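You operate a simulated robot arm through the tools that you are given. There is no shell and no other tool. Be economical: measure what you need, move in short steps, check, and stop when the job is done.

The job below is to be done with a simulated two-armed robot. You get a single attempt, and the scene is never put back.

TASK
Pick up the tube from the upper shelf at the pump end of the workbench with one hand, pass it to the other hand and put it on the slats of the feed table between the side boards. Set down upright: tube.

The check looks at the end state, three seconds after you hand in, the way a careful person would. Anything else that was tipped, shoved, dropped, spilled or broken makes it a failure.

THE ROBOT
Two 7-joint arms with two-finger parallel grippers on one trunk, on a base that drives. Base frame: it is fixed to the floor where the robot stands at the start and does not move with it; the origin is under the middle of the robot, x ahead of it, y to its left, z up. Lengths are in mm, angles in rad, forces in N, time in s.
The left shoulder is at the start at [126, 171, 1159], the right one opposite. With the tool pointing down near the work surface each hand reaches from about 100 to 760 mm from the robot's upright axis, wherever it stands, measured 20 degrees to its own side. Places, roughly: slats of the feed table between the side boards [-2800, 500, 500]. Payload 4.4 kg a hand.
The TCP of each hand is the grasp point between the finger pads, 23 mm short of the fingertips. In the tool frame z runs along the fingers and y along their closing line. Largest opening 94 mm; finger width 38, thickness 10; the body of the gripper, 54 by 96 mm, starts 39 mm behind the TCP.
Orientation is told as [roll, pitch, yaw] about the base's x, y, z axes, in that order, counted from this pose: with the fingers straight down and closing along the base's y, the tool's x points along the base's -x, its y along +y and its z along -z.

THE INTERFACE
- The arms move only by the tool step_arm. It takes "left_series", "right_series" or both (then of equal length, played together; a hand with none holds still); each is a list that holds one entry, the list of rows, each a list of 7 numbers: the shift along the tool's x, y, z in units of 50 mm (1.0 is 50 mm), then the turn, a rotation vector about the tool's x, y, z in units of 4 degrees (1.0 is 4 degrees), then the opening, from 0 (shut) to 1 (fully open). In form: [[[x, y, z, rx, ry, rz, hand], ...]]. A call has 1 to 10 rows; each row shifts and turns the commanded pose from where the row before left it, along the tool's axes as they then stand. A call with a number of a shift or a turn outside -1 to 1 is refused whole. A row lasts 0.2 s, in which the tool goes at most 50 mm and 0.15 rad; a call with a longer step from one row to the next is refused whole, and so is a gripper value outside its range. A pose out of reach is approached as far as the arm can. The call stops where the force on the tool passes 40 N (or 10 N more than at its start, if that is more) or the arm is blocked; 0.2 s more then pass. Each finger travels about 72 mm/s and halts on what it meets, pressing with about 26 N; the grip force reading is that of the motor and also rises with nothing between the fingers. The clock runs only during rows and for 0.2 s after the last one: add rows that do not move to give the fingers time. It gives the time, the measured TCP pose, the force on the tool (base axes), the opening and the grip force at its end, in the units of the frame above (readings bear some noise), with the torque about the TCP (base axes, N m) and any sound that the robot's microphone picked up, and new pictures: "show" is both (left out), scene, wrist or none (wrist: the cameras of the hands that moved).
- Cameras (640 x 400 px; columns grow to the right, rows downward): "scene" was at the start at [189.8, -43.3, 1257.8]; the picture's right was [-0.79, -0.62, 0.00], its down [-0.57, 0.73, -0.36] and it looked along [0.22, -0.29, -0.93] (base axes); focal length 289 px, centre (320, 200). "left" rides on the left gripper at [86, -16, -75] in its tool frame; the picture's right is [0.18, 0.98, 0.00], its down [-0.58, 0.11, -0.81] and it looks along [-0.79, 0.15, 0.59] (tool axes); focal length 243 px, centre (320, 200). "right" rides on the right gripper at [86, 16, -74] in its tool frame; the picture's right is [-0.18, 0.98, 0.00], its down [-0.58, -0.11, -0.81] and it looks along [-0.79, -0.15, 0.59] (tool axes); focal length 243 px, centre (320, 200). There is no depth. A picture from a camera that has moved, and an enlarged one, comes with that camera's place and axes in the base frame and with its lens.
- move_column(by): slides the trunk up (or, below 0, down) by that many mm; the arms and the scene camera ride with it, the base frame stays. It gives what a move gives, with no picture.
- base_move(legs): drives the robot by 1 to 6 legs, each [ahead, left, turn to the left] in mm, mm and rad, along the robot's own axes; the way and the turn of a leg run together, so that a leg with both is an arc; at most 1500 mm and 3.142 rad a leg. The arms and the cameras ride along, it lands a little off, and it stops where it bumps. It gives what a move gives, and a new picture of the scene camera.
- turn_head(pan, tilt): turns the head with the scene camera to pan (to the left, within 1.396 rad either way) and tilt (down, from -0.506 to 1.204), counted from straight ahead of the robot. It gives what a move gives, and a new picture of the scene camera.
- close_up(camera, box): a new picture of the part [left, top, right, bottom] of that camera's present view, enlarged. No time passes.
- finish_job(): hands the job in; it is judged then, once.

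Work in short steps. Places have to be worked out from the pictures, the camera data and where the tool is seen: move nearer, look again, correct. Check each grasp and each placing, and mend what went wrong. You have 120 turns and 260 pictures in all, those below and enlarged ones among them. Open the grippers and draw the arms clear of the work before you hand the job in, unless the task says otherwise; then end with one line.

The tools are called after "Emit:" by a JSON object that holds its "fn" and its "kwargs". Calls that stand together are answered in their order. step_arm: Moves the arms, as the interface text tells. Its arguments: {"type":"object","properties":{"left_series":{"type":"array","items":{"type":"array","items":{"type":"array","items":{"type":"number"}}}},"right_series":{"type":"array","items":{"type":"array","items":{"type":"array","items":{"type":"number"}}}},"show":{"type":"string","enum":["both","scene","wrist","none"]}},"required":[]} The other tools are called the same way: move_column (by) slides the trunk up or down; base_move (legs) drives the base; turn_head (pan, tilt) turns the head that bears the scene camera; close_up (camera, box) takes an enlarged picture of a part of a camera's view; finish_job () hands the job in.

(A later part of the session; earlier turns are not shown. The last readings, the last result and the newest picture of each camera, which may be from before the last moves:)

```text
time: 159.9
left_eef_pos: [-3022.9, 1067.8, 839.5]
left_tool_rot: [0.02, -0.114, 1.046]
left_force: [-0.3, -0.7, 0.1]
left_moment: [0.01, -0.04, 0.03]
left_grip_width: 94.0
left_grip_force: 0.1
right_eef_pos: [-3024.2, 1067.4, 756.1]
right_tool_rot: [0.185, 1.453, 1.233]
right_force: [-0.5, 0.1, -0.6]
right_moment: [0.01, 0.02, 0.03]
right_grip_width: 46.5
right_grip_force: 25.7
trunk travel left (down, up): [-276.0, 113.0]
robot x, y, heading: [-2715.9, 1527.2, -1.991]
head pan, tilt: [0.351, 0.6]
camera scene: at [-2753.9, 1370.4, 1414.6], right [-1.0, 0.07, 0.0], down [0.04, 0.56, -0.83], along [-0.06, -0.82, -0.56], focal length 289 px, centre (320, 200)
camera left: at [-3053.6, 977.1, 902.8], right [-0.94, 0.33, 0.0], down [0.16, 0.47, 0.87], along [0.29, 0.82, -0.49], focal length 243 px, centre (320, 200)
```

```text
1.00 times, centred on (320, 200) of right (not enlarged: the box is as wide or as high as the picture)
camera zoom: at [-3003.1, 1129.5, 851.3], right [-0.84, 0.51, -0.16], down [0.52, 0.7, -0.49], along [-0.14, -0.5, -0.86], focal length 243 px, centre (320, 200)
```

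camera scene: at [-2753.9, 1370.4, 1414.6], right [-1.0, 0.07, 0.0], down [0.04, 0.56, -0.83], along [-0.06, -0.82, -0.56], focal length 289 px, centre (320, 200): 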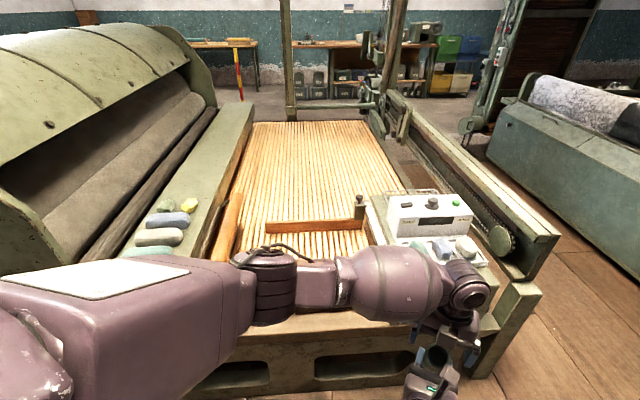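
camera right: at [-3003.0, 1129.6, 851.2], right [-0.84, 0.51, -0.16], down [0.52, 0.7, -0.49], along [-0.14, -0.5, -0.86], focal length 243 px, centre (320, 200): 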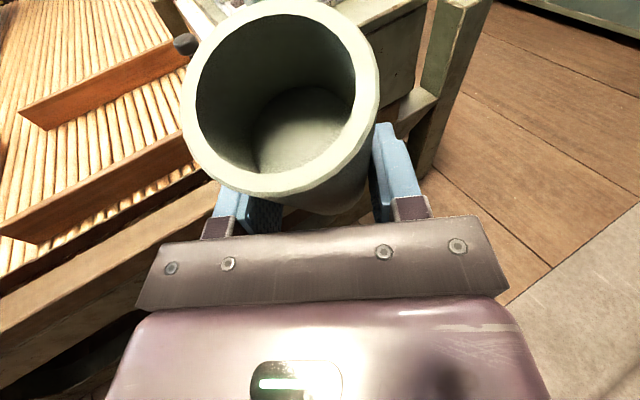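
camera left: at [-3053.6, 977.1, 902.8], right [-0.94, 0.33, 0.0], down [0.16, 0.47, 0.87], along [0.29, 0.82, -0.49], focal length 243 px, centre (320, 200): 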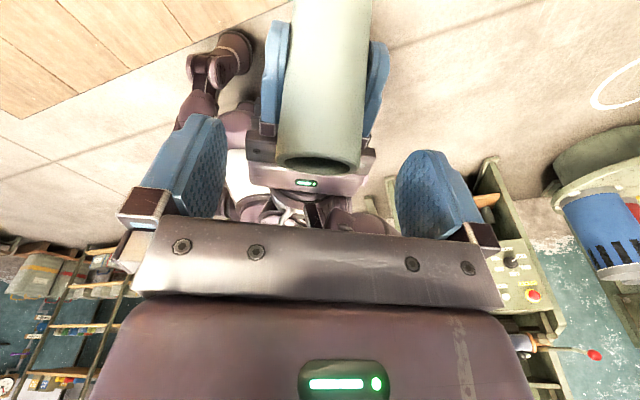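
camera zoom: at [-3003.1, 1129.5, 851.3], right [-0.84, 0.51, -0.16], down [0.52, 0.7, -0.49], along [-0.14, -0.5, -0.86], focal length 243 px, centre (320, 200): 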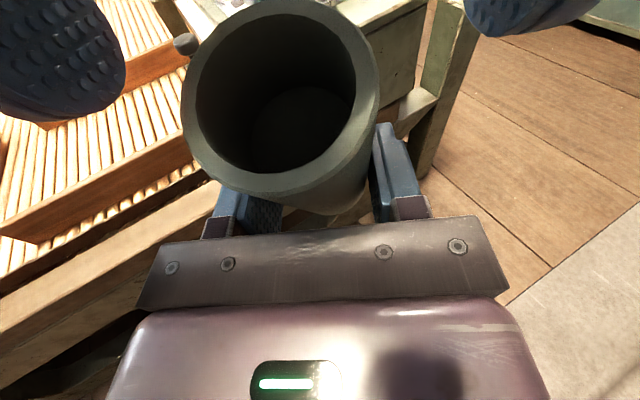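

Clear all round. Descend the last 35 mm and close the left hand.

Emit:
{"fn": "step_arm", "kwargs": {"left_series": [[[0, 0, 0.35, 0, 0, 0, 1], [0, 0, 0.35, 0, 0, 0, 1], [0, 0, 0, 0, 0, 0, 0.7], [0, 0, 0, 0, 0, 0, 0.5], [0, 0, 0, 0, 0, 0, 0.3], [0, 0, 0, 0, 0, 0, 0], [0, 0, 0, 0, 0, 0, 0]]], "show": "both"}}

Emit:
{"fn": "close_up", "kwargs": {"camera": "right", "box": [0, 0, 640, 400]}}

```text
time: 161.6
left_eef_pos: [-3019.7, 1073.0, 804.9]
left_tool_rot: [0.021, -0.114, 1.048]
left_force: [0.0, -0.4, -4.1]
left_moment: [-0.03, -0.02, -0.05]
left_grip_width: 46.8
left_grip_force: 26.6
right_eef_pos: [-3024.6, 1067.1, 757.2]
right_tool_rot: [0.183, 1.456, 1.233]
right_force: [0.6, 1.6, 3.6]
right_moment: [-0.01, 0.01, -0.01]
right_grip_width: 46.7
right_grip_force: 26.2
trunk travel left (down, up): [-276.0, 113.0]
robot x, y, heading: [-2715.6, 1524.5, -1.99]
head pan, tilt: [0.351, 0.6]
camera scene: at [-2753.7, 1370.4, 1414.6], right [-1.0, 0.07, 0.0], down [0.04, 0.56, -0.83], along [-0.06, -0.82, -0.56], focal length 289 px, centre (320, 200)
camera left: at [-3051.8, 982.4, 868.7], right [-0.94, 0.33, 0.0], down [0.16, 0.47, 0.87], along [0.29, 0.82, -0.49], focal length 243 px, centre (320, 200)
```

scene: 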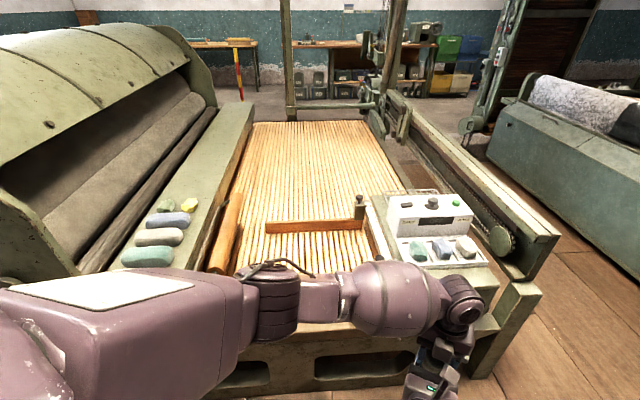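
left: 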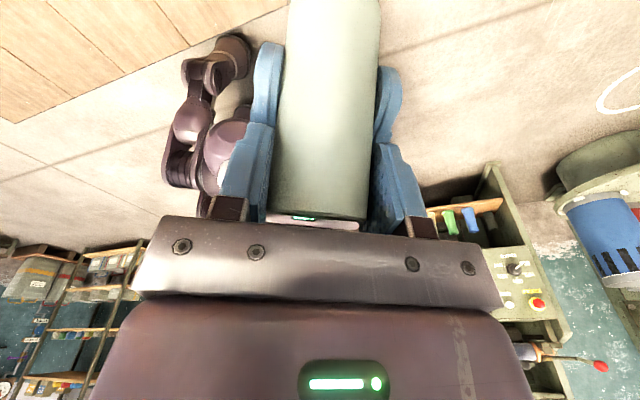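

```text
1.00 times, centred on (320, 200) of right (not enlarged: the box is as wide or as high as the picture)
camera zoom: at [-3002.9, 1129.4, 851.5], right [-0.84, 0.51, -0.16], down [0.52, 0.7, -0.49], along [-0.14, -0.5, -0.86], focal length 243 px, centre (320, 200)
```

zoom: 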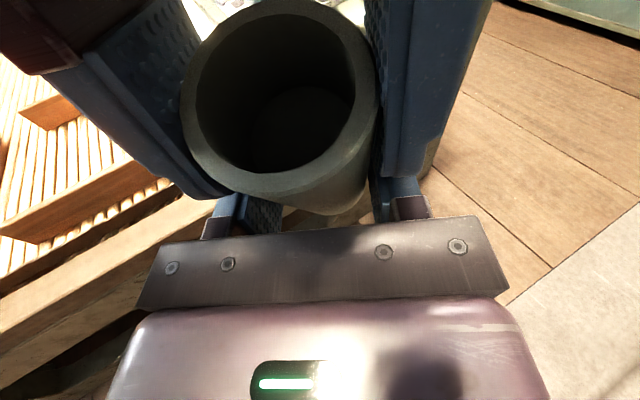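

Both hands hold the tube firmly. I open the right hand and draw it straight back along its axis.

Emit:
{"fn": "step_arm", "kwargs": {"right_series": [[[0, 0, 0, 0, 0, 0, 0.4], [0, 0, 0, 0, 0, 0, 0.7], [0, 0, 0, 0, 0, 0, 1], [0, 0, 0, 0, 0, 0, 1], [0, 0, 0, 0, 0, 0, 1], [0, 0, -0.4, 0, 0, 0, 1], [0, 0, -0.5, 0, 0, 0, 1], [0, 0, -0.5, 0, 0, 0, 1], [0, 0, -0.5, 0, 0, 0, 1]]], "show": "both"}}

Emit:
{"fn": "close_up", "kwargs": {"camera": "left", "box": [160, 0, 480, 240]}}

```text
time: 163.6
left_eef_pos: [-3018.9, 1072.5, 806.2]
left_tool_rot: [0.02, -0.115, 1.045]
left_force: [-0.3, 0.6, 0.1]
left_moment: [0.03, 0.02, -0.01]
left_grip_width: 47.1
left_grip_force: 26.3
right_eef_pos: [-2977.3, 1150.2, 764.8]
right_tool_rot: [0.189, 1.456, 1.235]
right_force: [-0.6, 0.1, 0.2]
right_moment: [-0.05, 0.02, 0.01]
right_grip_width: 94.0
right_grip_force: 0.1
trunk travel left (down, up): [-276.0, 113.0]
robot x, y, heading: [-2716.8, 1526.1, -1.988]
head pan, tilt: [0.351, 0.6]
camera scene: at [-2753.6, 1370.8, 1414.7], right [-1.0, 0.07, 0.0], down [0.04, 0.56, -0.83], along [-0.06, -0.82, -0.56], focal length 289 px, centre (320, 200)
camera right: at [-2956.5, 1212.1, 859.1], right [-0.84, 0.51, -0.16], down [0.52, 0.7, -0.49], along [-0.14, -0.5, -0.86], focal length 243 px, centre (320, 200)
```

scene: 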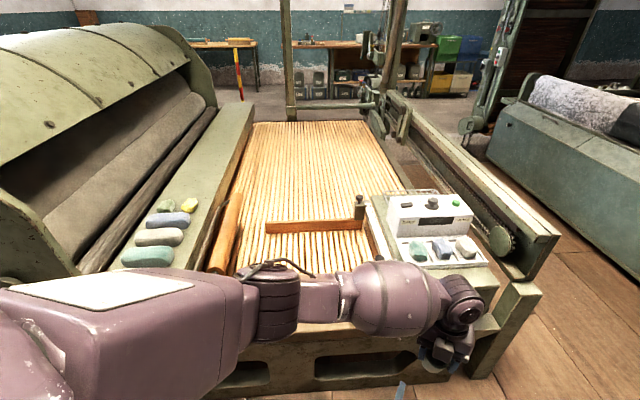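
right: 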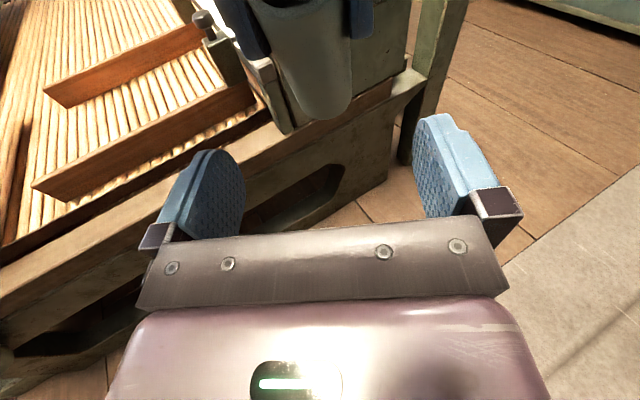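

```text
1.67 times, centred on (320, 120) of left
camera zoom: at [-3051.8, 982.7, 869.0], right [-0.94, 0.33, 0.0], down [0.16, 0.47, 0.87], along [0.29, 0.82, -0.49], focal length 404 px, centre (320, 333)
```

zoom: 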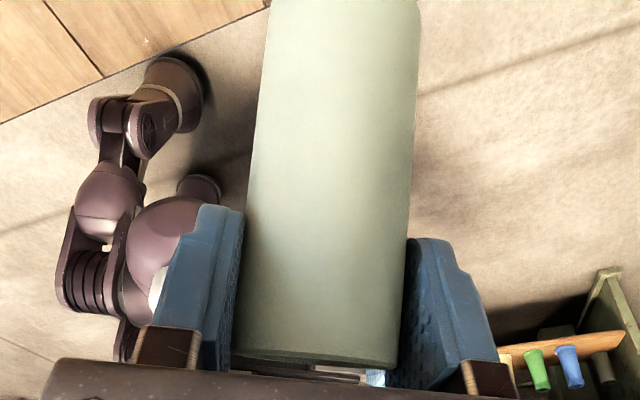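

The left hand alone now holds the tube. I lift it and take the right hand away to the right, back.

Emit:
{"fn": "step_arm", "kwargs": {"left_series": [[[0, 0, -0.3, 0, 0, 0, 0], [0, 0, -0.3, 0, 0, 0, 0], [0, 0, -0.3, 0, 0, 0, 0], [0, 0, -0.3, 0, 0, 0, 0], [0, 0, -0.3, 0, 0, 0, 0]]], "right_series": [[[0.1, 0.3, -0.7, 0, 0, 0, 1], [0.16, 0.75, -0.4, 0, 0, 0, 1], [0.16, 0.75, -0.4, 0, 0, 0, 1], [0.16, 0.75, -0.4, 0, 0, 0, 1], [0.16, 0.75, 0, 0, 0, 0, 1]]], "show": "wrist"}}

```text
time: 164.8
left_eef_pos: [-3022.1, 1065.7, 879.2]
left_tool_rot: [0.02, -0.114, 1.047]
left_force: [-1.0, -0.4, -0.4]
left_moment: [0.0, -0.01, -0.02]
left_grip_width: 46.9
left_grip_force: 26.3
right_eef_pos: [-3075.4, 1310.5, 817.6]
right_tool_rot: [0.189, 1.456, 1.236]
right_force: [-0.2, -0.1, -0.1]
right_moment: [-0.01, 0.0, -0.01]
right_grip_width: 94.2
right_grip_force: 0.0
trunk travel left (down, up): [-276.0, 113.0]
robot x, y, heading: [-2717.2, 1529.0, -1.987]
head pan, tilt: [0.351, 0.6]
camera right: at [-3055.0, 1373.0, 911.8], right [-0.84, 0.51, -0.16], down [0.52, 0.7, -0.49], along [-0.14, -0.5, -0.86], focal length 243 px, centre (320, 200)
camera left: at [-3054.8, 975.4, 942.3], right [-0.94, 0.33, 0.0], down [0.16, 0.47, 0.87], along [0.29, 0.82, -0.49], focal length 243 px, centre (320, 200)
```

right: 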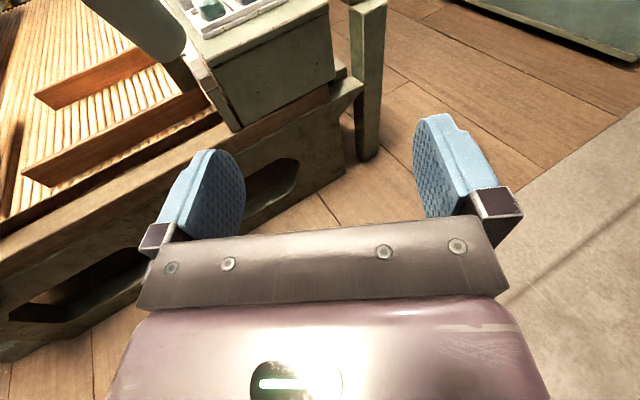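
left: 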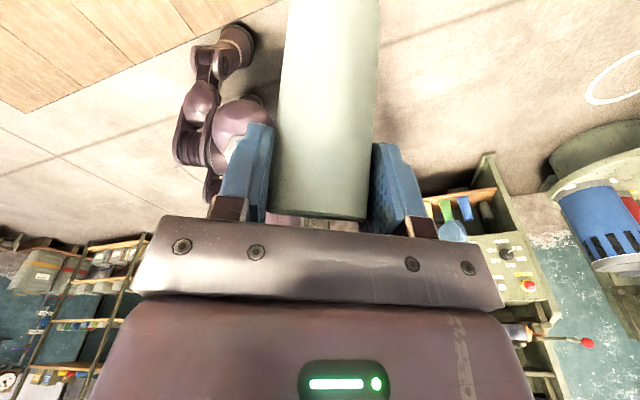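

Now move the left hand to its own side and yaw it back by 180°, so it will lean from the robot's side when placing.

Emit:
{"fn": "step_arm", "kwargs": {"left_series": [[[0, -0.8, 0, 0, 0, 0, 0], [0, -0.8, 0, 0, 0, 0, 0], [0, -0.8, 0, 0, 0, 0, 0], [0, -0.8, 0, 0, 0, 0, 0], [0, -0.8, 0, 0, 0, 0, 0], [0, -0.4, 0, 0, 0, -1, 0], [0, 0, 0, 0, 0, -1, 0], [0, 0, 0, 0, 0, -1, 0], [0, 0, 0, 0, 0, -1, 0], [0, 0, 0, 0, 0, -1, 0]]], "show": "none"}}

Emit:
{"fn": "step_arm", "kwargs": {"left_series": [[[0, 0, 0, 0, 0, -1, 0], [0, 0, 0, 0, 0, -1, 0], [0, 0, 0, 0, 0, -1, 0], [0, 0, 0, 0, 0, -1, 0], [0, 0, 0, 0, 0, -1, 0], [0, 0, 0, 0, 0, -1, 0], [0, 0, 0, 0, 0, -1, 0], [0, 0, 0, 0, 0, -1, 0], [0, 0, 0, 0, 0, -1, 0], [0, 0, 0, 0, 0, -1, 0]]], "show": "none"}}

Emit:
{"fn": "step_arm", "kwargs": {"left_series": [[[0, 0, 0, 0, 0, -1, 0], [0, 0, 0, 0, 0, -1, 0], [0, 0, 0, 0, 0, -1, 0], [0, 0, 0, 0, 0, -1, 0], [0, 0, 0, 0, 0, -1, 0], [0, 0, 0, 0, 0, -1, 0], [0, 0, 0, 0, 0, -1, 0], [0, 0, 0, 0, 0, -1, 0], [0, 0, 0, 0, 0, -1, 0], [0, 0, 0, 0, 0, -1, 0]]], "show": "none"}}

Emit:
{"fn": "step_arm", "kwargs": {"left_series": [[[0, 0, 0, 0, 0, -1, 0], [0, 0, 0, 0, 0, -1, 0], [0, 0, 0, 0, 0, -1, 0], [0, 0, 0, 0, 0, -1, 0], [0, 0, 0, 0, 0, -1, 0], [0, 0, 0, 0, 0, -1, 0], [0, 0, 0, 0, 0, -1, 0], [0, 0, 0, 0, 0, -1, 0], [0, 0, 0, 0, 0, -1, 0], [0, 0, 0, 0, 0, -1, 0]]], "show": "both"}}

```text
time: 166.9
left_eef_pos: [-2831.6, 956.3, 874.2]
left_tool_rot: [-0.018, -0.115, 1.398]
left_force: [-0.1, -0.4, -0.8]
left_moment: [0.0, 0.01, 0.01]
left_grip_width: 46.8
left_grip_force: 25.4
right_eef_pos: [-3074.4, 1310.8, 818.5]
right_tool_rot: [0.188, 1.456, 1.236]
right_force: [-0.3, -0.6, -0.2]
right_moment: [-0.01, 0.0, 0.02]
right_grip_width: 93.8
right_grip_force: 0.0
trunk travel left (down, up): [-276.0, 113.0]
robot x, y, heading: [-2716.7, 1523.7, -1.989]
head pan, tilt: [0.351, 0.6]
```

```text
time: 169.2
left_eef_pos: [-2830.7, 955.7, 872.1]
left_tool_rot: [-0.089, -0.075, 2.099]
left_force: [0.5, -0.9, 0.0]
left_moment: [0.05, -0.03, 0.01]
left_grip_width: 47.0
left_grip_force: 25.9
right_eef_pos: [-3075.0, 1311.6, 816.2]
right_tool_rot: [0.187, 1.454, 1.234]
right_force: [0.6, 0.1, 0.7]
right_moment: [-0.01, -0.01, 0.01]
right_grip_width: 93.9
right_grip_force: 0.0
trunk travel left (down, up): [-276.0, 113.0]
robot x, y, heading: [-2720.2, 1525.6, -1.993]
head pan, tilt: [0.351, 0.6]
```

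```text
time: 171.3
left_eef_pos: [-2830.1, 955.1, 873.8]
left_tool_rot: [-0.118, 0.0, 2.793]
left_force: [0.0, -0.3, 0.0]
left_moment: [0.02, 0.04, 0.03]
left_grip_width: 46.7
left_grip_force: 25.9
right_eef_pos: [-3075.8, 1310.4, 816.9]
right_tool_rot: [0.187, 1.457, 1.233]
right_force: [-0.3, 0.3, 0.1]
right_moment: [-0.03, -0.01, -0.02]
right_grip_width: 94.2
right_grip_force: 0.1
trunk travel left (down, up): [-276.0, 113.0]
robot x, y, heading: [-2716.7, 1526.7, -1.986]
head pan, tilt: [0.351, 0.6]
```

```text
time: 173.6
left_eef_pos: [-2829.5, 953.5, 873.4]
left_tool_rot: [-0.091, 0.074, -2.794]
left_force: [-0.9, 0.0, 0.0]
left_moment: [0.03, 0.0, -0.02]
left_grip_width: 47.1
left_grip_force: 25.5
right_eef_pos: [-3074.6, 1310.0, 817.4]
right_tool_rot: [0.186, 1.457, 1.235]
right_force: [0.6, 0.2, 0.1]
right_moment: [-0.01, 0.01, 0.01]
right_grip_width: 93.9
right_grip_force: 0.0
trunk travel left (down, up): [-276.0, 113.0]
robot x, y, heading: [-2716.8, 1528.8, -1.985]
head pan, tilt: [0.351, 0.6]
camera scene: at [-2753.7, 1370.4, 1414.6], right [-1.0, 0.07, 0.0], down [0.04, 0.56, -0.83], along [-0.06, -0.82, -0.56], focal length 289 px, centre (320, 200)
camera left: at [-2758.5, 991.3, 955.5], right [0.51, -0.86, -0.07], down [-0.54, -0.39, 0.75], along [-0.67, -0.34, -0.66], focal length 243 px, centre (320, 200)
```

scene: 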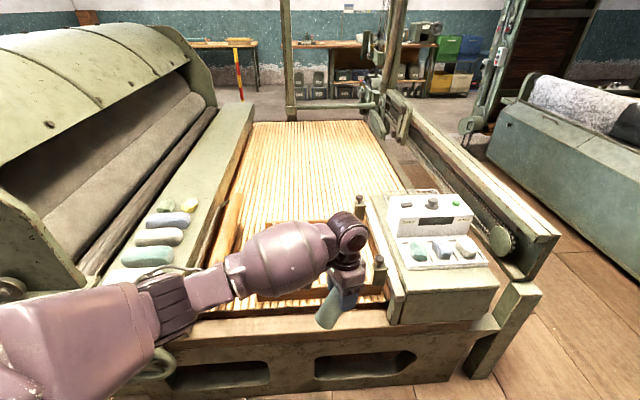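
left: 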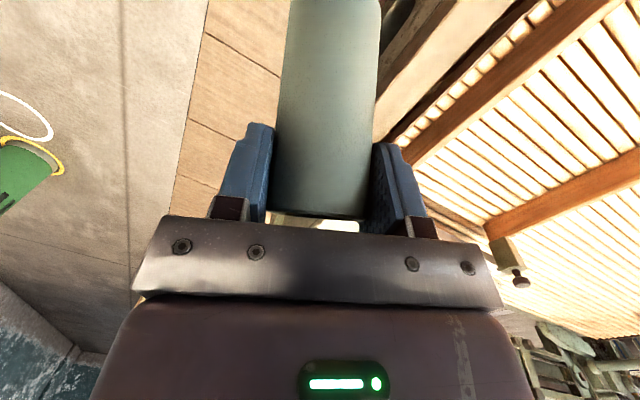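

Continuing: combined turn to the upright placing orientation (roll 0, pitch −30°, yaw along the robot's heading).

Emit:
{"fn": "step_arm", "kwargs": {"left_series": [[[0, 0, 0, -0.318, -0.717, -0.925, 0], [0, 0, 0, -0.318, -0.717, -0.925, 0], [0, 0, 0, -0.318, -0.717, -0.925, 0], [0, 0, 0, -0.318, -0.717, -0.925, 0], [0, 0, 0, -0.318, -0.717, -0.925, 0], [0, 0, 0, -0.318, -0.717, -0.925, 0], [0, 0, 0, -0.318, -0.717, -0.925, 0], [0, 0, 0, -0.318, -0.717, -0.925, 0], [0, 0, 0, -0.318, -0.717, -0.925, 0], [0, 0, 0, -0.318, -0.717, -0.925, 0]]], "show": "none"}}

Emit:
{"fn": "step_arm", "kwargs": {"left_series": [[[0, 0, 0, -0.318, -0.717, -0.925, 0], [0, 0, 0, -0.318, -0.717, -0.925, 0]]], "show": "both"}}

```text
time: 175.8
left_eef_pos: [-2830.7, 955.6, 872.9]
left_tool_rot: [0.024, -0.423, -2.13]
left_force: [0.2, -0.4, -0.9]
left_moment: [0.0, 0.03, 0.04]
left_grip_width: 47.1
left_grip_force: 25.7
right_eef_pos: [-3073.8, 1310.8, 817.8]
right_tool_rot: [0.187, 1.455, 1.236]
right_force: [-0.1, -0.2, 0.5]
right_moment: [0.0, 0.0, -0.02]
right_grip_width: 94.0
right_grip_force: 0.0
trunk travel left (down, up): [-276.0, 113.0]
robot x, y, heading: [-2713.0, 1528.0, -1.992]
head pan, tilt: [0.351, 0.6]
```

```text
time: 176.3
left_eef_pos: [-2831.2, 954.1, 872.5]
left_tool_rot: [0.0, -0.523, -1.986]
left_force: [-0.3, -0.5, -0.4]
left_moment: [0.02, 0.01, -0.03]
left_grip_width: 46.9
left_grip_force: 26.5
right_eef_pos: [-3075.0, 1310.6, 816.6]
right_tool_rot: [0.186, 1.456, 1.235]
right_force: [0.5, -0.5, 0.1]
right_moment: [-0.01, -0.01, 0.03]
right_grip_width: 93.9
right_grip_force: 0.1
trunk travel left (down, up): [-276.0, 113.0]
robot x, y, heading: [-2717.2, 1528.5, -1.989]
head pan, tilt: [0.351, 0.6]
camera scene: at [-2753.7, 1370.5, 1414.6], right [-1.0, 0.07, 0.0], down [0.04, 0.56, -0.83], along [-0.06, -0.82, -0.56], focal length 289 px, centre (320, 200)
camera left: at [-2801.1, 1064.3, 894.1], right [0.96, -0.25, -0.09], down [0.06, -0.13, 0.99], along [-0.26, -0.96, -0.12], focal length 243 px, centre (320, 200)
```

scene: 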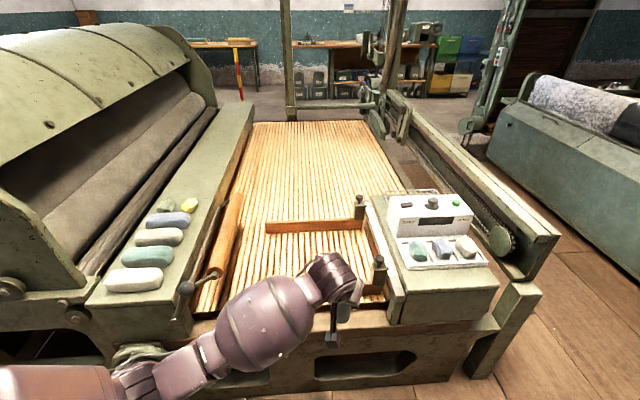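
left: 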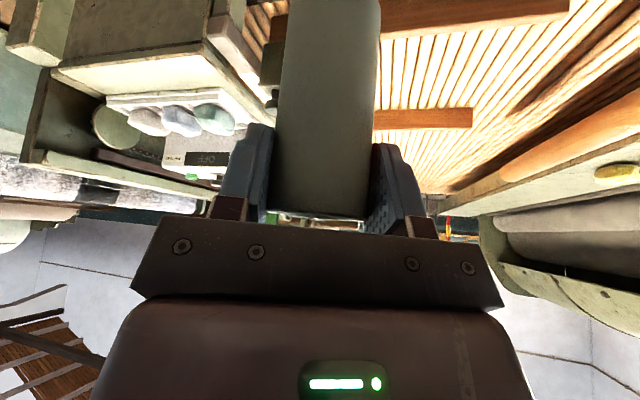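

Tube is upright. I square the base to the table, then sidestep and approach.

Emit:
{"fn": "base_move", "kwargs": {"legs": [[0, 0, 0.418], [0, -212, 0], [150, 0, 0]]}}

Emit:
{"fn": "turn_head", "kwargs": {"pan": 0.1, "tilt": 0.8}}

```text
time: 181.1
left_eef_pos: [-2817.9, 808.7, 873.5]
left_tool_rot: [0.001, -0.524, -1.583]
left_force: [-1.0, -0.4, 0.0]
left_moment: [-0.01, -0.02, -0.02]
left_grip_width: 46.7
left_grip_force: 26.0
right_eef_pos: [-3182.6, 1040.4, 817.8]
right_tool_rot: [0.188, 1.456, 1.638]
right_force: [0.8, -0.2, 0.0]
right_moment: [0.0, -0.01, 0.01]
right_grip_width: 94.1
right_grip_force: 0.1
trunk travel left (down, up): [-276.0, 113.0]
robot x, y, heading: [-2937.4, 1378.6, -1.589]
head pan, tilt: [0.351, 0.6]
camera scene: at [-2909.6, 1220.9, 1414.4], right [-0.94, -0.33, 0.0], down [-0.19, 0.53, -0.82], along [0.27, -0.78, -0.57], focal length 289 px, centre (320, 200)
```

scene: 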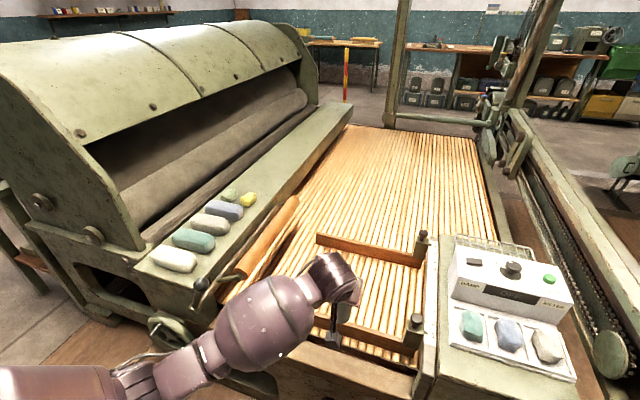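

```text
time: 181.8
left_eef_pos: [-2818.1, 808.8, 872.6]
left_tool_rot: [0.002, -0.522, -1.584]
left_force: [0.9, 0.1, -0.6]
left_moment: [-0.01, 0.0, 0.0]
left_grip_width: 46.8
left_grip_force: 26.1
right_eef_pos: [-3181.9, 1040.9, 817.5]
right_tool_rot: [0.19, 1.455, 1.64]
right_force: [-0.1, 0.2, 0.2]
right_moment: [0.0, 0.0, 0.01]
right_grip_width: 94.5
right_grip_force: 0.1
trunk travel left (down, up): [-276.0, 113.0]
robot x, y, heading: [-2935.8, 1380.7, -1.58]
head pan, tilt: [0.099, 0.799]
camera scene: at [-2931.8, 1225.0, 1397.7], right [-1.0, -0.09, 0.0], down [-0.06, 0.71, -0.7], along [0.06, -0.69, -0.72], focal length 289 px, centre (320, 200)
```

scene: 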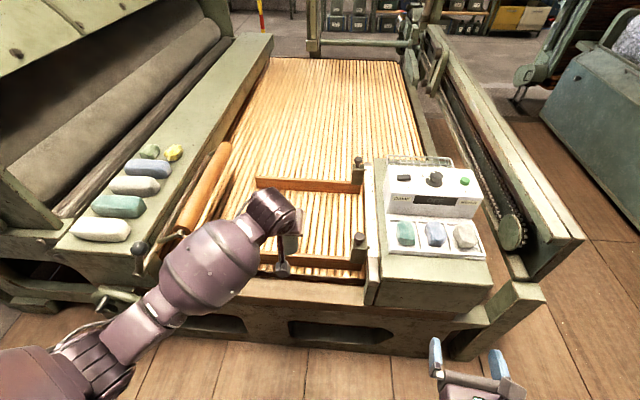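

Table geometry re-measured: boards at y≈300 and ≈695, x from -3000 to -2570; I'll place near [-2800, 530]. Drive 110 mm closer and extend the hand.

Emit:
{"fn": "base_move", "kwargs": {"legs": [[110, 0, 0]]}}

Emit:
{"fn": "step_arm", "kwargs": {"left_series": [[[-0.693, 0.09, 0.4, 0, 0, 0, 0], [-0.693, 0.09, 0.4, 0, 0, 0, 0], [-0.693, 0.09, 0.4, 0, 0, 0, 0], [-0.693, 0.09, 0.4, 0, 0, 0, 0]]], "show": "both"}}

```text
time: 183.0
left_eef_pos: [-2816.1, 700.9, 871.6]
left_tool_rot: [0.002, -0.523, -1.578]
left_force: [0.0, -0.5, 0.6]
left_moment: [0.01, 0.0, 0.05]
left_grip_width: 47.0
left_grip_force: 25.7
right_eef_pos: [-3180.8, 929.5, 817.6]
right_tool_rot: [0.186, 1.454, 1.643]
right_force: [0.2, 0.1, -0.4]
right_moment: [0.03, -0.02, -0.01]
right_grip_width: 93.9
right_grip_force: 0.0
trunk travel left (down, up): [-276.0, 113.0]
robot x, y, heading: [-2941.8, 1272.1, -1.58]
head pan, tilt: [0.099, 0.799]
camera scene: at [-2932.5, 1114.8, 1397.5], right [-1.0, -0.09, 0.0], down [-0.06, 0.71, -0.7], along [0.06, -0.69, -0.72], focal length 289 px, centre (320, 200)
```

scene: 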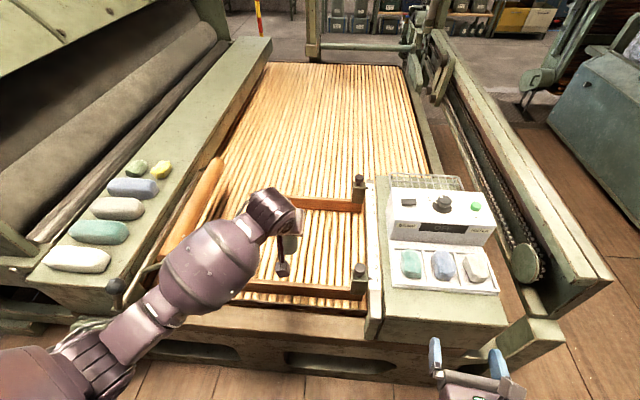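

```text
time: 184.0
left_eef_pos: [-2805.4, 540.6, 871.5]
left_tool_rot: [0.001, -0.522, -1.576]
left_force: [-0.1, 0.0, 0.2]
left_moment: [0.0, 0.01, -0.02]
left_grip_width: 46.8
left_grip_force: 26.1
right_eef_pos: [-3182.0, 930.4, 816.9]
right_tool_rot: [0.187, 1.452, 1.644]
right_force: [0.1, -0.5, 0.2]
right_moment: [0.02, 0.0, 0.01]
right_grip_width: 94.0
right_grip_force: 0.0
trunk travel left (down, up): [-276.0, 113.0]
robot x, y, heading: [-2940.0, 1269.9, -1.582]
head pan, tilt: [0.099, 0.799]
camera scene: at [-2932.9, 1115.7, 1397.6], right [-1.0, -0.09, 0.0], down [-0.06, 0.71, -0.7], along [0.06, -0.69, -0.72], focal length 289 px, centre (320, 200)
camera left: at [-2821.0, 653.1, 893.3], right [0.98, 0.15, -0.09], down [0.11, -0.1, 0.99], along [0.14, -0.98, -0.12], focal length 243 px, centre (320, 200)
```

scene: 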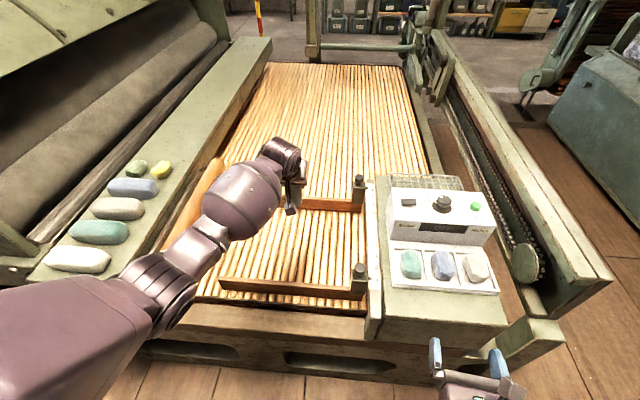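
left: 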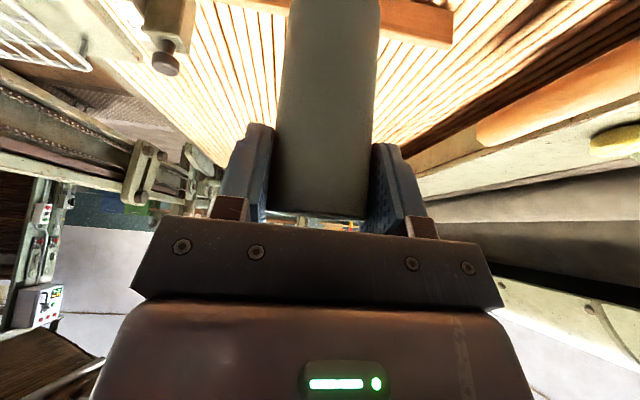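

Over the middle of the bay. Lower the trunk 160 mm, then check.

Emit:
{"fn": "move_column", "kwargs": {"by": -160}}

Emit:
{"fn": "turn_head", "kwargs": {"pan": 0.15, "tilt": 0.8}}

Emit:
{"fn": "close_up", "kwargs": {"camera": "left", "box": [0, 0, 640, 400]}}

```text
time: 185.9
left_eef_pos: [-2797.2, 540.9, 716.3]
left_tool_rot: [0.0, -0.528, -1.578]
left_force: [-0.7, 0.6, 0.0]
left_moment: [0.02, -0.02, 0.0]
left_grip_width: 46.7
left_grip_force: 25.8
right_eef_pos: [-3180.4, 930.0, 657.7]
right_tool_rot: [0.185, 1.457, 1.643]
right_force: [0.6, 0.0, 0.4]
right_moment: [-0.05, -0.01, 0.01]
right_grip_width: 94.0
right_grip_force: 0.1
trunk travel left (down, up): [-116.0, 273.0]
robot x, y, heading: [-2940.7, 1267.1, -1.586]
head pan, tilt: [0.099, 0.799]
```

```text
time: 186.5
left_eef_pos: [-2799.4, 540.8, 712.0]
left_tool_rot: [0.001, -0.524, -1.577]
left_force: [0.4, 0.4, -1.5]
left_moment: [0.01, 0.01, 0.01]
left_grip_width: 46.5
left_grip_force: 25.5
right_eef_pos: [-3181.2, 930.4, 658.2]
right_tool_rot: [0.186, 1.456, 1.642]
right_force: [-0.4, -0.2, 0.3]
right_moment: [0.01, 0.02, 0.02]
right_grip_width: 94.2
right_grip_force: 0.1
trunk travel left (down, up): [-116.0, 273.0]
robot x, y, heading: [-2935.8, 1275.4, -1.58]
head pan, tilt: [0.15, 0.799]
camera scene: at [-2929.8, 978.9, 1218.3], right [-0.99, -0.14, 0.0], down [-0.1, 0.71, -0.7], along [0.1, -0.69, -0.72], focal length 289 px, centre (320, 200)
```

scene: 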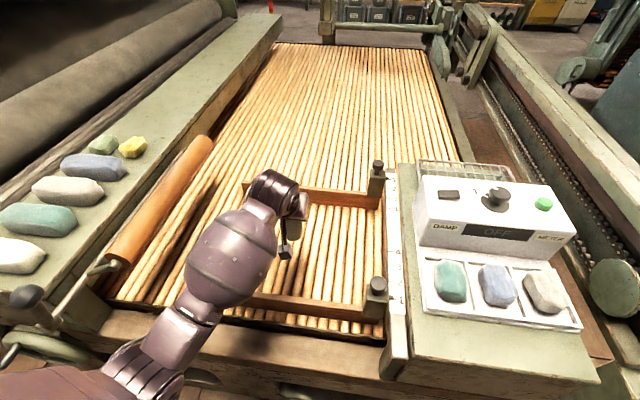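

```text
1.00 times, centred on (320, 200) of left (not enlarged: the box is as wide or as high as the picture)
camera zoom: at [-2815.2, 653.6, 734.0], right [0.98, 0.15, -0.09], down [0.11, -0.1, 0.99], along [0.14, -0.98, -0.12], focal length 243 px, centre (320, 200)
```

zoom: 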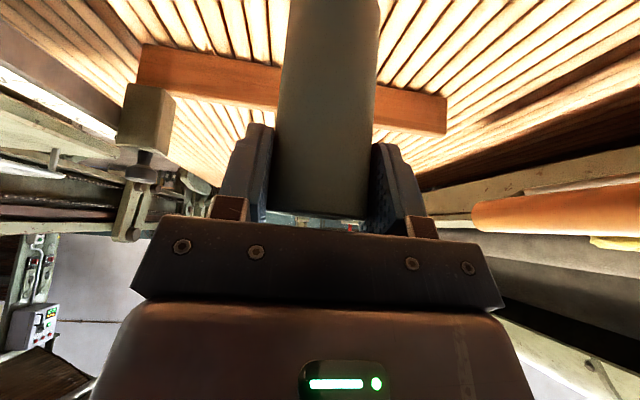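

Slats confirmed at z≈503; the tube's bottom is at ≈623. Lower 95 mm in small rows.

Emit:
{"fn": "step_arm", "kwargs": {"left_series": [[[0.2, 0, 0.346, 0, 0, 0, 0], [0.2, 0, 0.346, 0, 0, 0, 0], [0.2, 0, 0.346, 0, 0, 0, 0], [0.2, 0, 0.346, 0, 0, 0, 0], [0.15, 0, 0.26, 0, 0, 0, 0]]], "show": "both"}}

Emit:
{"fn": "close_up", "kwargs": {"camera": "scene", "box": [200, 140, 440, 340]}}

```text
time: 187.7
left_eef_pos: [-2800.0, 540.4, 615.6]
left_tool_rot: [0.0, -0.523, -1.578]
left_force: [-0.2, 0.0, -0.3]
left_moment: [0.01, -0.02, 0.02]
left_grip_width: 46.7
left_grip_force: 26.5
right_eef_pos: [-3181.8, 930.5, 656.7]
right_tool_rot: [0.189, 1.454, 1.646]
right_force: [-0.6, 0.6, 0.4]
right_moment: [-0.04, -0.03, 0.03]
right_grip_width: 94.0
right_grip_force: 0.0
trunk travel left (down, up): [-116.0, 273.0]
robot x, y, heading: [-2935.3, 1272.0, -1.585]
head pan, tilt: [0.15, 0.799]
camera scene: at [-2929.8, 978.8, 1218.3], right [-0.99, -0.14, 0.0], down [-0.1, 0.71, -0.7], along [0.1, -0.69, -0.72], focal length 289 px, centre (320, 200)
camera left: at [-2815.1, 653.0, 636.9], right [0.98, 0.15, -0.09], down [0.11, -0.1, 0.99], along [0.14, -0.98, -0.12], focal length 243 px, centre (320, 200)
```

scene: 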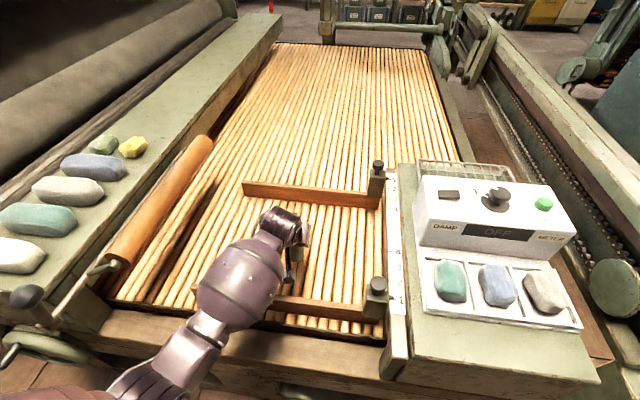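
left: 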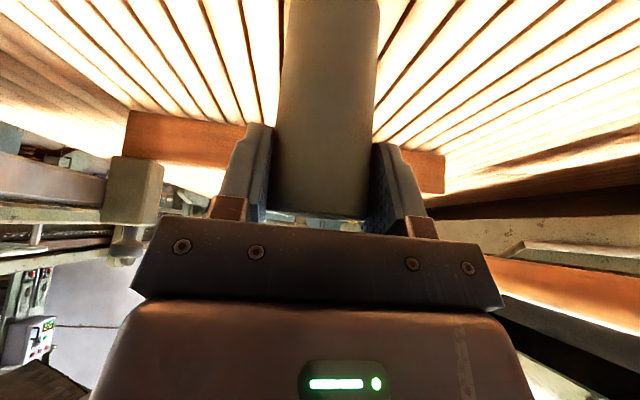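

```text
2.00 times, centred on (320, 240) of scene
camera zoom: at [-2929.8, 978.8, 1218.3], right [-0.99, -0.14, 0.0], down [-0.1, 0.71, -0.7], along [0.1, -0.69, -0.72], focal length 578 px, centre (320, 120)
```

zoom: 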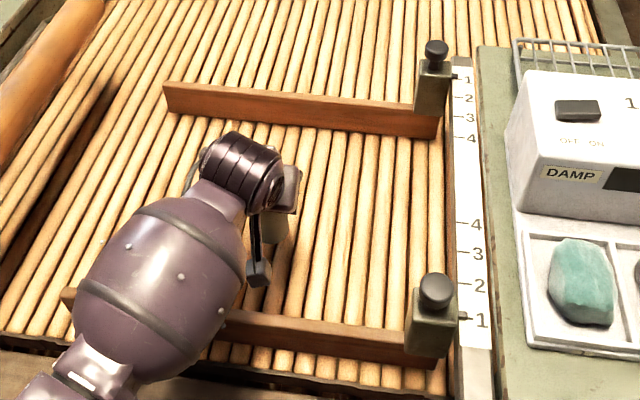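

The slats look rounded, so I want the tube centred over a gap between two slats. I zoom to find the gap positions.

Emit:
{"fn": "close_up", "kwargs": {"camera": "left", "box": [160, 0, 480, 140]}}

Emit:
{"fn": "close_up", "kwargs": {"camera": "scene", "box": [270, 180, 400, 310]}}

```text
2.00 times, centred on (320, 70) of left
camera zoom: at [-2815.1, 653.0, 636.9], right [0.98, 0.15, -0.09], down [0.11, -0.1, 0.99], along [0.14, -0.98, -0.12], focal length 485 px, centre (320, 460)
```

zoom: 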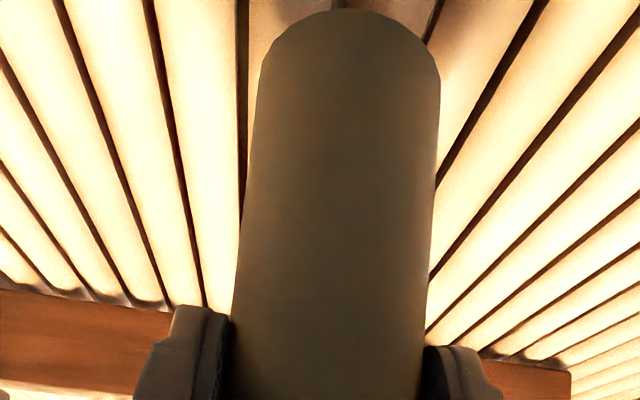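

```text
3.08 times, centred on (335, 245) of scene
camera zoom: at [-2929.8, 978.8, 1218.3], right [-0.99, -0.14, 0.0], down [-0.1, 0.71, -0.7], along [0.1, -0.69, -0.72], focal length 889 px, centre (274, 62)
```

zoom: 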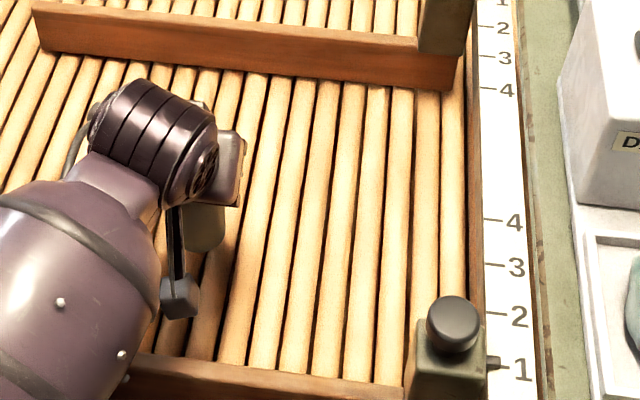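

A gap lies ≈3 mm to the −x side of the tube's centre: a small shift centres it. Then lower 17 mm more.

Emit:
{"fn": "step_arm", "kwargs": {"left_series": [[[0, -0.06, 0, 0, 0, 0, 0], [0.06, 0, 0.104, 0, 0, 0, 0], [0.06, 0, 0.104, 0, 0, 0, 0], [0.05, 0, 0.087, 0, 0, 0, 0], [0, 0, 0, 0, 0, 0, 0]]], "show": "none"}}

Emit:
{"fn": "close_up", "kwargs": {"camera": "left", "box": [160, 0, 480, 140]}}

```text
time: 188.9
left_eef_pos: [-2802.4, 540.7, 600.5]
left_tool_rot: [0.001, -0.525, -1.577]
left_force: [0.2, -0.1, -1.0]
left_moment: [-0.01, 0.0, 0.0]
left_grip_width: 46.9
left_grip_force: 26.4
right_eef_pos: [-3181.1, 930.0, 657.3]
right_tool_rot: [0.187, 1.455, 1.644]
right_force: [1.0, 0.8, -0.3]
right_moment: [-0.01, -0.01, 0.03]
right_grip_width: 94.3
right_grip_force: 0.0
trunk travel left (down, up): [-116.0, 273.0]
robot x, y, heading: [-2937.8, 1268.9, -1.584]
head pan, tilt: [0.15, 0.799]
```

```text
2.00 times, centred on (320, 70) of left
camera zoom: at [-2818.0, 654.0, 622.0], right [0.98, 0.15, -0.09], down [0.11, -0.1, 0.99], along [0.14, -0.98, -0.12], focal length 485 px, centre (320, 460)
```

zoom: 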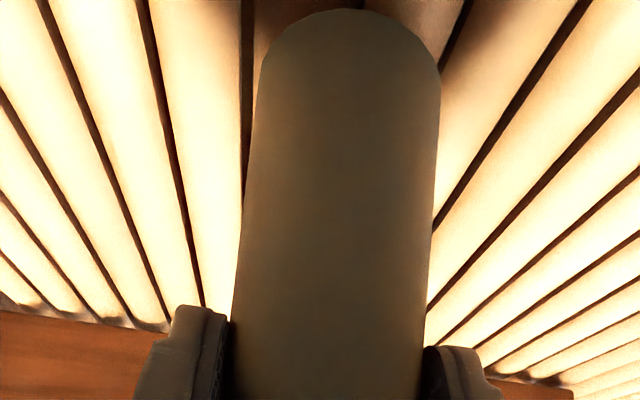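

Centred over the gap now. I lower in fine steps, watching the force.

Emit:
{"fn": "step_arm", "kwargs": {"left_series": [[[0.03, 0, 0.052, 0, 0, 0, 0], [0.03, 0, 0.052, 0, 0, 0, 0], [0, 0, 0, 0, 0, 0, 0]]], "show": "none"}}

Emit:
{"fn": "step_arm", "kwargs": {"left_series": [[[0.02, 0, 0.035, 0, 0, 0, 0], [0.02, 0, 0.035, 0, 0, 0, 0], [0, 0, 0, 0, 0, 0, 0]]], "show": "none"}}

```text
time: 189.7
left_eef_pos: [-2802.0, 541.2, 594.5]
left_tool_rot: [0.002, -0.524, -1.577]
left_force: [-1.0, 0.1, 0.8]
left_moment: [-0.01, -0.03, 0.01]
left_grip_width: 46.7
left_grip_force: 26.2
right_eef_pos: [-3180.8, 931.3, 658.2]
right_tool_rot: [0.187, 1.455, 1.644]
right_force: [-0.6, -0.2, 0.8]
right_moment: [0.01, 0.0, 0.0]
right_grip_width: 94.0
right_grip_force: 0.1
trunk travel left (down, up): [-116.0, 273.0]
robot x, y, heading: [-2939.7, 1271.9, -1.58]
head pan, tilt: [0.15, 0.799]
```

```text
time: 190.5
left_eef_pos: [-2802.9, 540.5, 590.8]
left_tool_rot: [0.002, -0.523, -1.579]
left_force: [-0.1, -0.3, -0.1]
left_moment: [-0.03, 0.02, 0.0]
left_grip_width: 46.7
left_grip_force: 25.8
right_eef_pos: [-3182.1, 931.5, 656.9]
right_tool_rot: [0.186, 1.456, 1.643]
right_force: [0.5, -0.6, 0.8]
right_moment: [-0.04, -0.01, 0.01]
right_grip_width: 94.0
right_grip_force: 0.0
trunk travel left (down, up): [-116.0, 273.0]
robot x, y, heading: [-2936.1, 1268.1, -1.58]
head pan, tilt: [0.15, 0.799]
```

Emit:
{"fn": "step_arm", "kwargs": {"left_series": [[[0.02, 0, 0.035, 0, 0, 0, 0], [0, 0, 0, 0, 0, 0, 0]]], "show": "none"}}

Emit:
{"fn": "step_arm", "kwargs": {"left_series": [[[0.02, 0, 0.035, 0, 0, 0, 0], [0, 0, 0, 0, 0, 0, 0]]], "show": "none"}}

Emit:
{"fn": "step_arm", "kwargs": {"left_series": [[[0.02, 0, 0.035, 0, 0, 0, 0], [0, 0, 0, 0, 0, 0, 0]]], "show": "none"}}

Emit:
{"fn": "close_up", "kwargs": {"camera": "left", "box": [160, 0, 480, 140]}}

```text
time: 191.1
left_eef_pos: [-2801.7, 540.3, 589.6]
left_tool_rot: [0.0, -0.525, -1.578]
left_force: [0.0, 0.1, 1.6]
left_moment: [0.01, 0.05, -0.01]
left_grip_width: 46.7
left_grip_force: 26.0
right_eef_pos: [-3181.3, 930.4, 658.2]
right_tool_rot: [0.185, 1.456, 1.644]
right_force: [0.5, -0.1, 0.1]
right_moment: [0.0, -0.01, 0.01]
right_grip_width: 94.0
right_grip_force: 0.2
trunk travel left (down, up): [-116.0, 273.0]
robot x, y, heading: [-2940.3, 1269.9, -1.58]
head pan, tilt: [0.15, 0.799]
```

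```text
time: 191.7
left_eef_pos: [-2802.3, 540.4, 589.6]
left_tool_rot: [0.001, -0.528, -1.578]
left_force: [1.9, 3.9, 12.7]
left_moment: [0.4, -0.1, 0.02]
left_grip_width: 46.8
left_grip_force: 26.0
right_eef_pos: [-3181.4, 931.1, 658.3]
right_tool_rot: [0.187, 1.458, 1.645]
right_force: [0.2, -0.1, 0.0]
right_moment: [0.0, 0.0, 0.01]
right_grip_width: 94.3
right_grip_force: 0.1
trunk travel left (down, up): [-116.0, 273.0]
robot x, y, heading: [-2939.1, 1273.7, -1.58]
head pan, tilt: [0.15, 0.799]
```

```text
time: 192.3
left_eef_pos: [-2802.5, 541.0, 588.9]
left_tool_rot: [0.002, -0.529, -1.578]
left_force: [2.3, 2.5, 21.6]
left_moment: [0.14, -0.18, 0.05]
left_grip_width: 46.7
left_grip_force: 26.2
right_eef_pos: [-3182.0, 931.0, 658.9]
right_tool_rot: [0.189, 1.456, 1.644]
right_force: [0.1, 1.5, 0.0]
right_moment: [0.02, -0.02, 0.03]
right_grip_width: 93.9
right_grip_force: 0.1
trunk travel left (down, up): [-116.0, 273.0]
robot x, y, heading: [-2940.4, 1268.8, -1.581]
head pan, tilt: [0.15, 0.799]
```

```text
2.00 times, centred on (320, 70) of left
camera zoom: at [-2818.2, 653.5, 608.8], right [0.98, 0.15, -0.09], down [0.11, -0.09, 0.99], along [0.14, -0.98, -0.11], focal length 485 px, centre (320, 460)
```

zoom: 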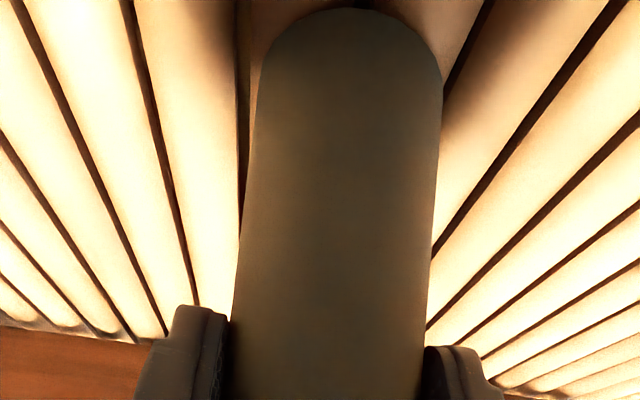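

Contact at z≈589.5. I relieve the pressure, then open the fingers slowly.

Emit:
{"fn": "step_arm", "kwargs": {"left_series": [[[-0.03, 0, -0.05, 0, 0, 0, 0], [0, 0, 0, 0, 0, 0, 0]]], "show": "none"}}

Emit:
{"fn": "step_arm", "kwargs": {"left_series": [[[0, 0, 0, 0, 0, 0, 0.52], [0, 0, 0, 0, 0, 0, 0.56], [0, 0, 0, 0, 0, 0, 0.65], [0, 0, 0, 0, 0, 0, 0.8], [0, 0, 0, 0, 0, 0, 1], [0, 0, 0, 0, 0, 0, 1]]], "show": "wrist"}}

```text
time: 192.9
left_eef_pos: [-2803.2, 541.7, 588.9]
left_tool_rot: [-0.001, -0.523, -1.579]
left_force: [1.8, -4.8, 10.8]
left_moment: [-0.66, -0.06, 0.08]
left_grip_width: 46.7
left_grip_force: 25.8
right_eef_pos: [-3181.9, 930.6, 657.5]
right_tool_rot: [0.186, 1.456, 1.643]
right_force: [-0.2, 0.5, -0.6]
right_moment: [0.03, -0.03, -0.01]
right_grip_width: 93.6
right_grip_force: 0.0
trunk travel left (down, up): [-116.0, 273.0]
robot x, y, heading: [-2937.9, 1270.1, -1.584]
head pan, tilt: [0.15, 0.799]
```

```text
time: 194.3
left_eef_pos: [-2802.4, 541.6, 588.8]
left_tool_rot: [0.0, -0.523, -1.578]
left_force: [-0.4, 0.2, -0.2]
left_moment: [-0.01, 0.0, 0.0]
left_grip_width: 94.0
left_grip_force: 0.1
right_eef_pos: [-3181.3, 930.8, 658.2]
right_tool_rot: [0.187, 1.454, 1.644]
right_force: [-0.1, 0.5, 0.0]
right_moment: [-0.03, 0.02, 0.0]
right_grip_width: 94.0
right_grip_force: 0.1
trunk travel left (down, up): [-116.0, 273.0]
robot x, y, heading: [-2937.6, 1273.4, -1.577]
head pan, tilt: [0.15, 0.799]
camera left: at [-2818.5, 653.9, 609.3], right [0.98, 0.15, -0.09], down [0.11, -0.1, 0.99], along [0.14, -0.98, -0.12], focal length 243 px, centre (320, 200)
```

left: 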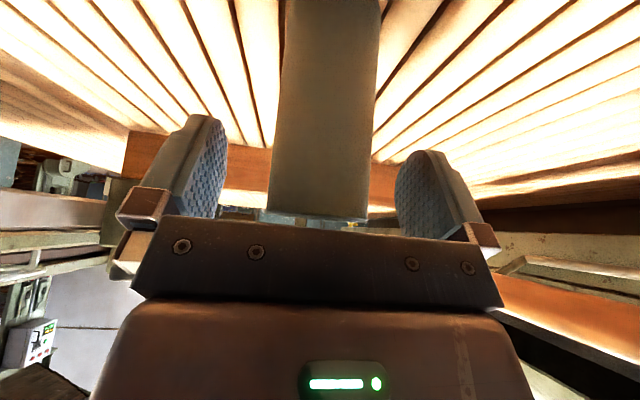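

The tube stands by itself. I withdraw straight back along the tool axis.

Emit:
{"fn": "step_arm", "kwargs": {"left_series": [[[0, 0, -0.3, 0, 0, 0, 1], [0, 0, -0.4, 0, 0, 0, 1], [0, 0, -0.8, 0, 0, 0, 1], [0, 0, -0.9, 0, 0, 0, 1], [0, 0, -0.9, 0, 0, 0, 1], [0, 0, -0.9, 0, 0, 0, 1]]], "show": "both"}}

```text
time: 195.7
left_eef_pos: [-2798.6, 644.0, 769.8]
left_tool_rot: [0.001, -0.523, -1.579]
left_force: [0.4, -0.6, -0.2]
left_moment: [0.01, -0.02, 0.04]
left_grip_width: 94.1
left_grip_force: 0.2
right_eef_pos: [-3181.1, 930.0, 657.0]
right_tool_rot: [0.188, 1.455, 1.643]
right_force: [-0.5, -0.1, -0.7]
right_moment: [0.02, 0.03, 0.0]
right_grip_width: 93.9
right_grip_force: 0.0
trunk travel left (down, up): [-116.0, 273.0]
robot x, y, heading: [-2938.8, 1269.4, -1.584]
head pan, tilt: [0.15, 0.799]
camera scene: at [-2929.9, 979.2, 1218.4], right [-0.99, -0.14, 0.0], down [-0.1, 0.71, -0.7], along [0.1, -0.69, -0.72], focal length 289 px, centre (320, 200)
camera left: at [-2815.4, 757.6, 790.6], right [0.98, 0.15, -0.09], down [0.11, -0.1, 0.99], along [0.14, -0.98, -0.12], focal length 243 px, centre (320, 200)
```

scene: 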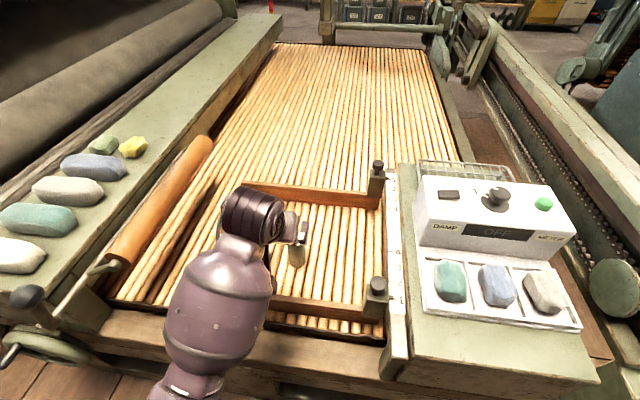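
left: 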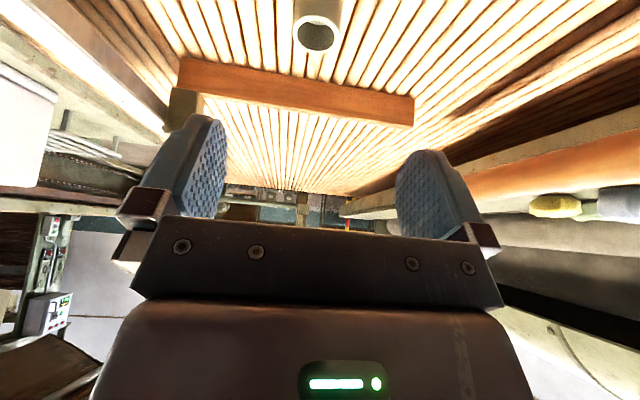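

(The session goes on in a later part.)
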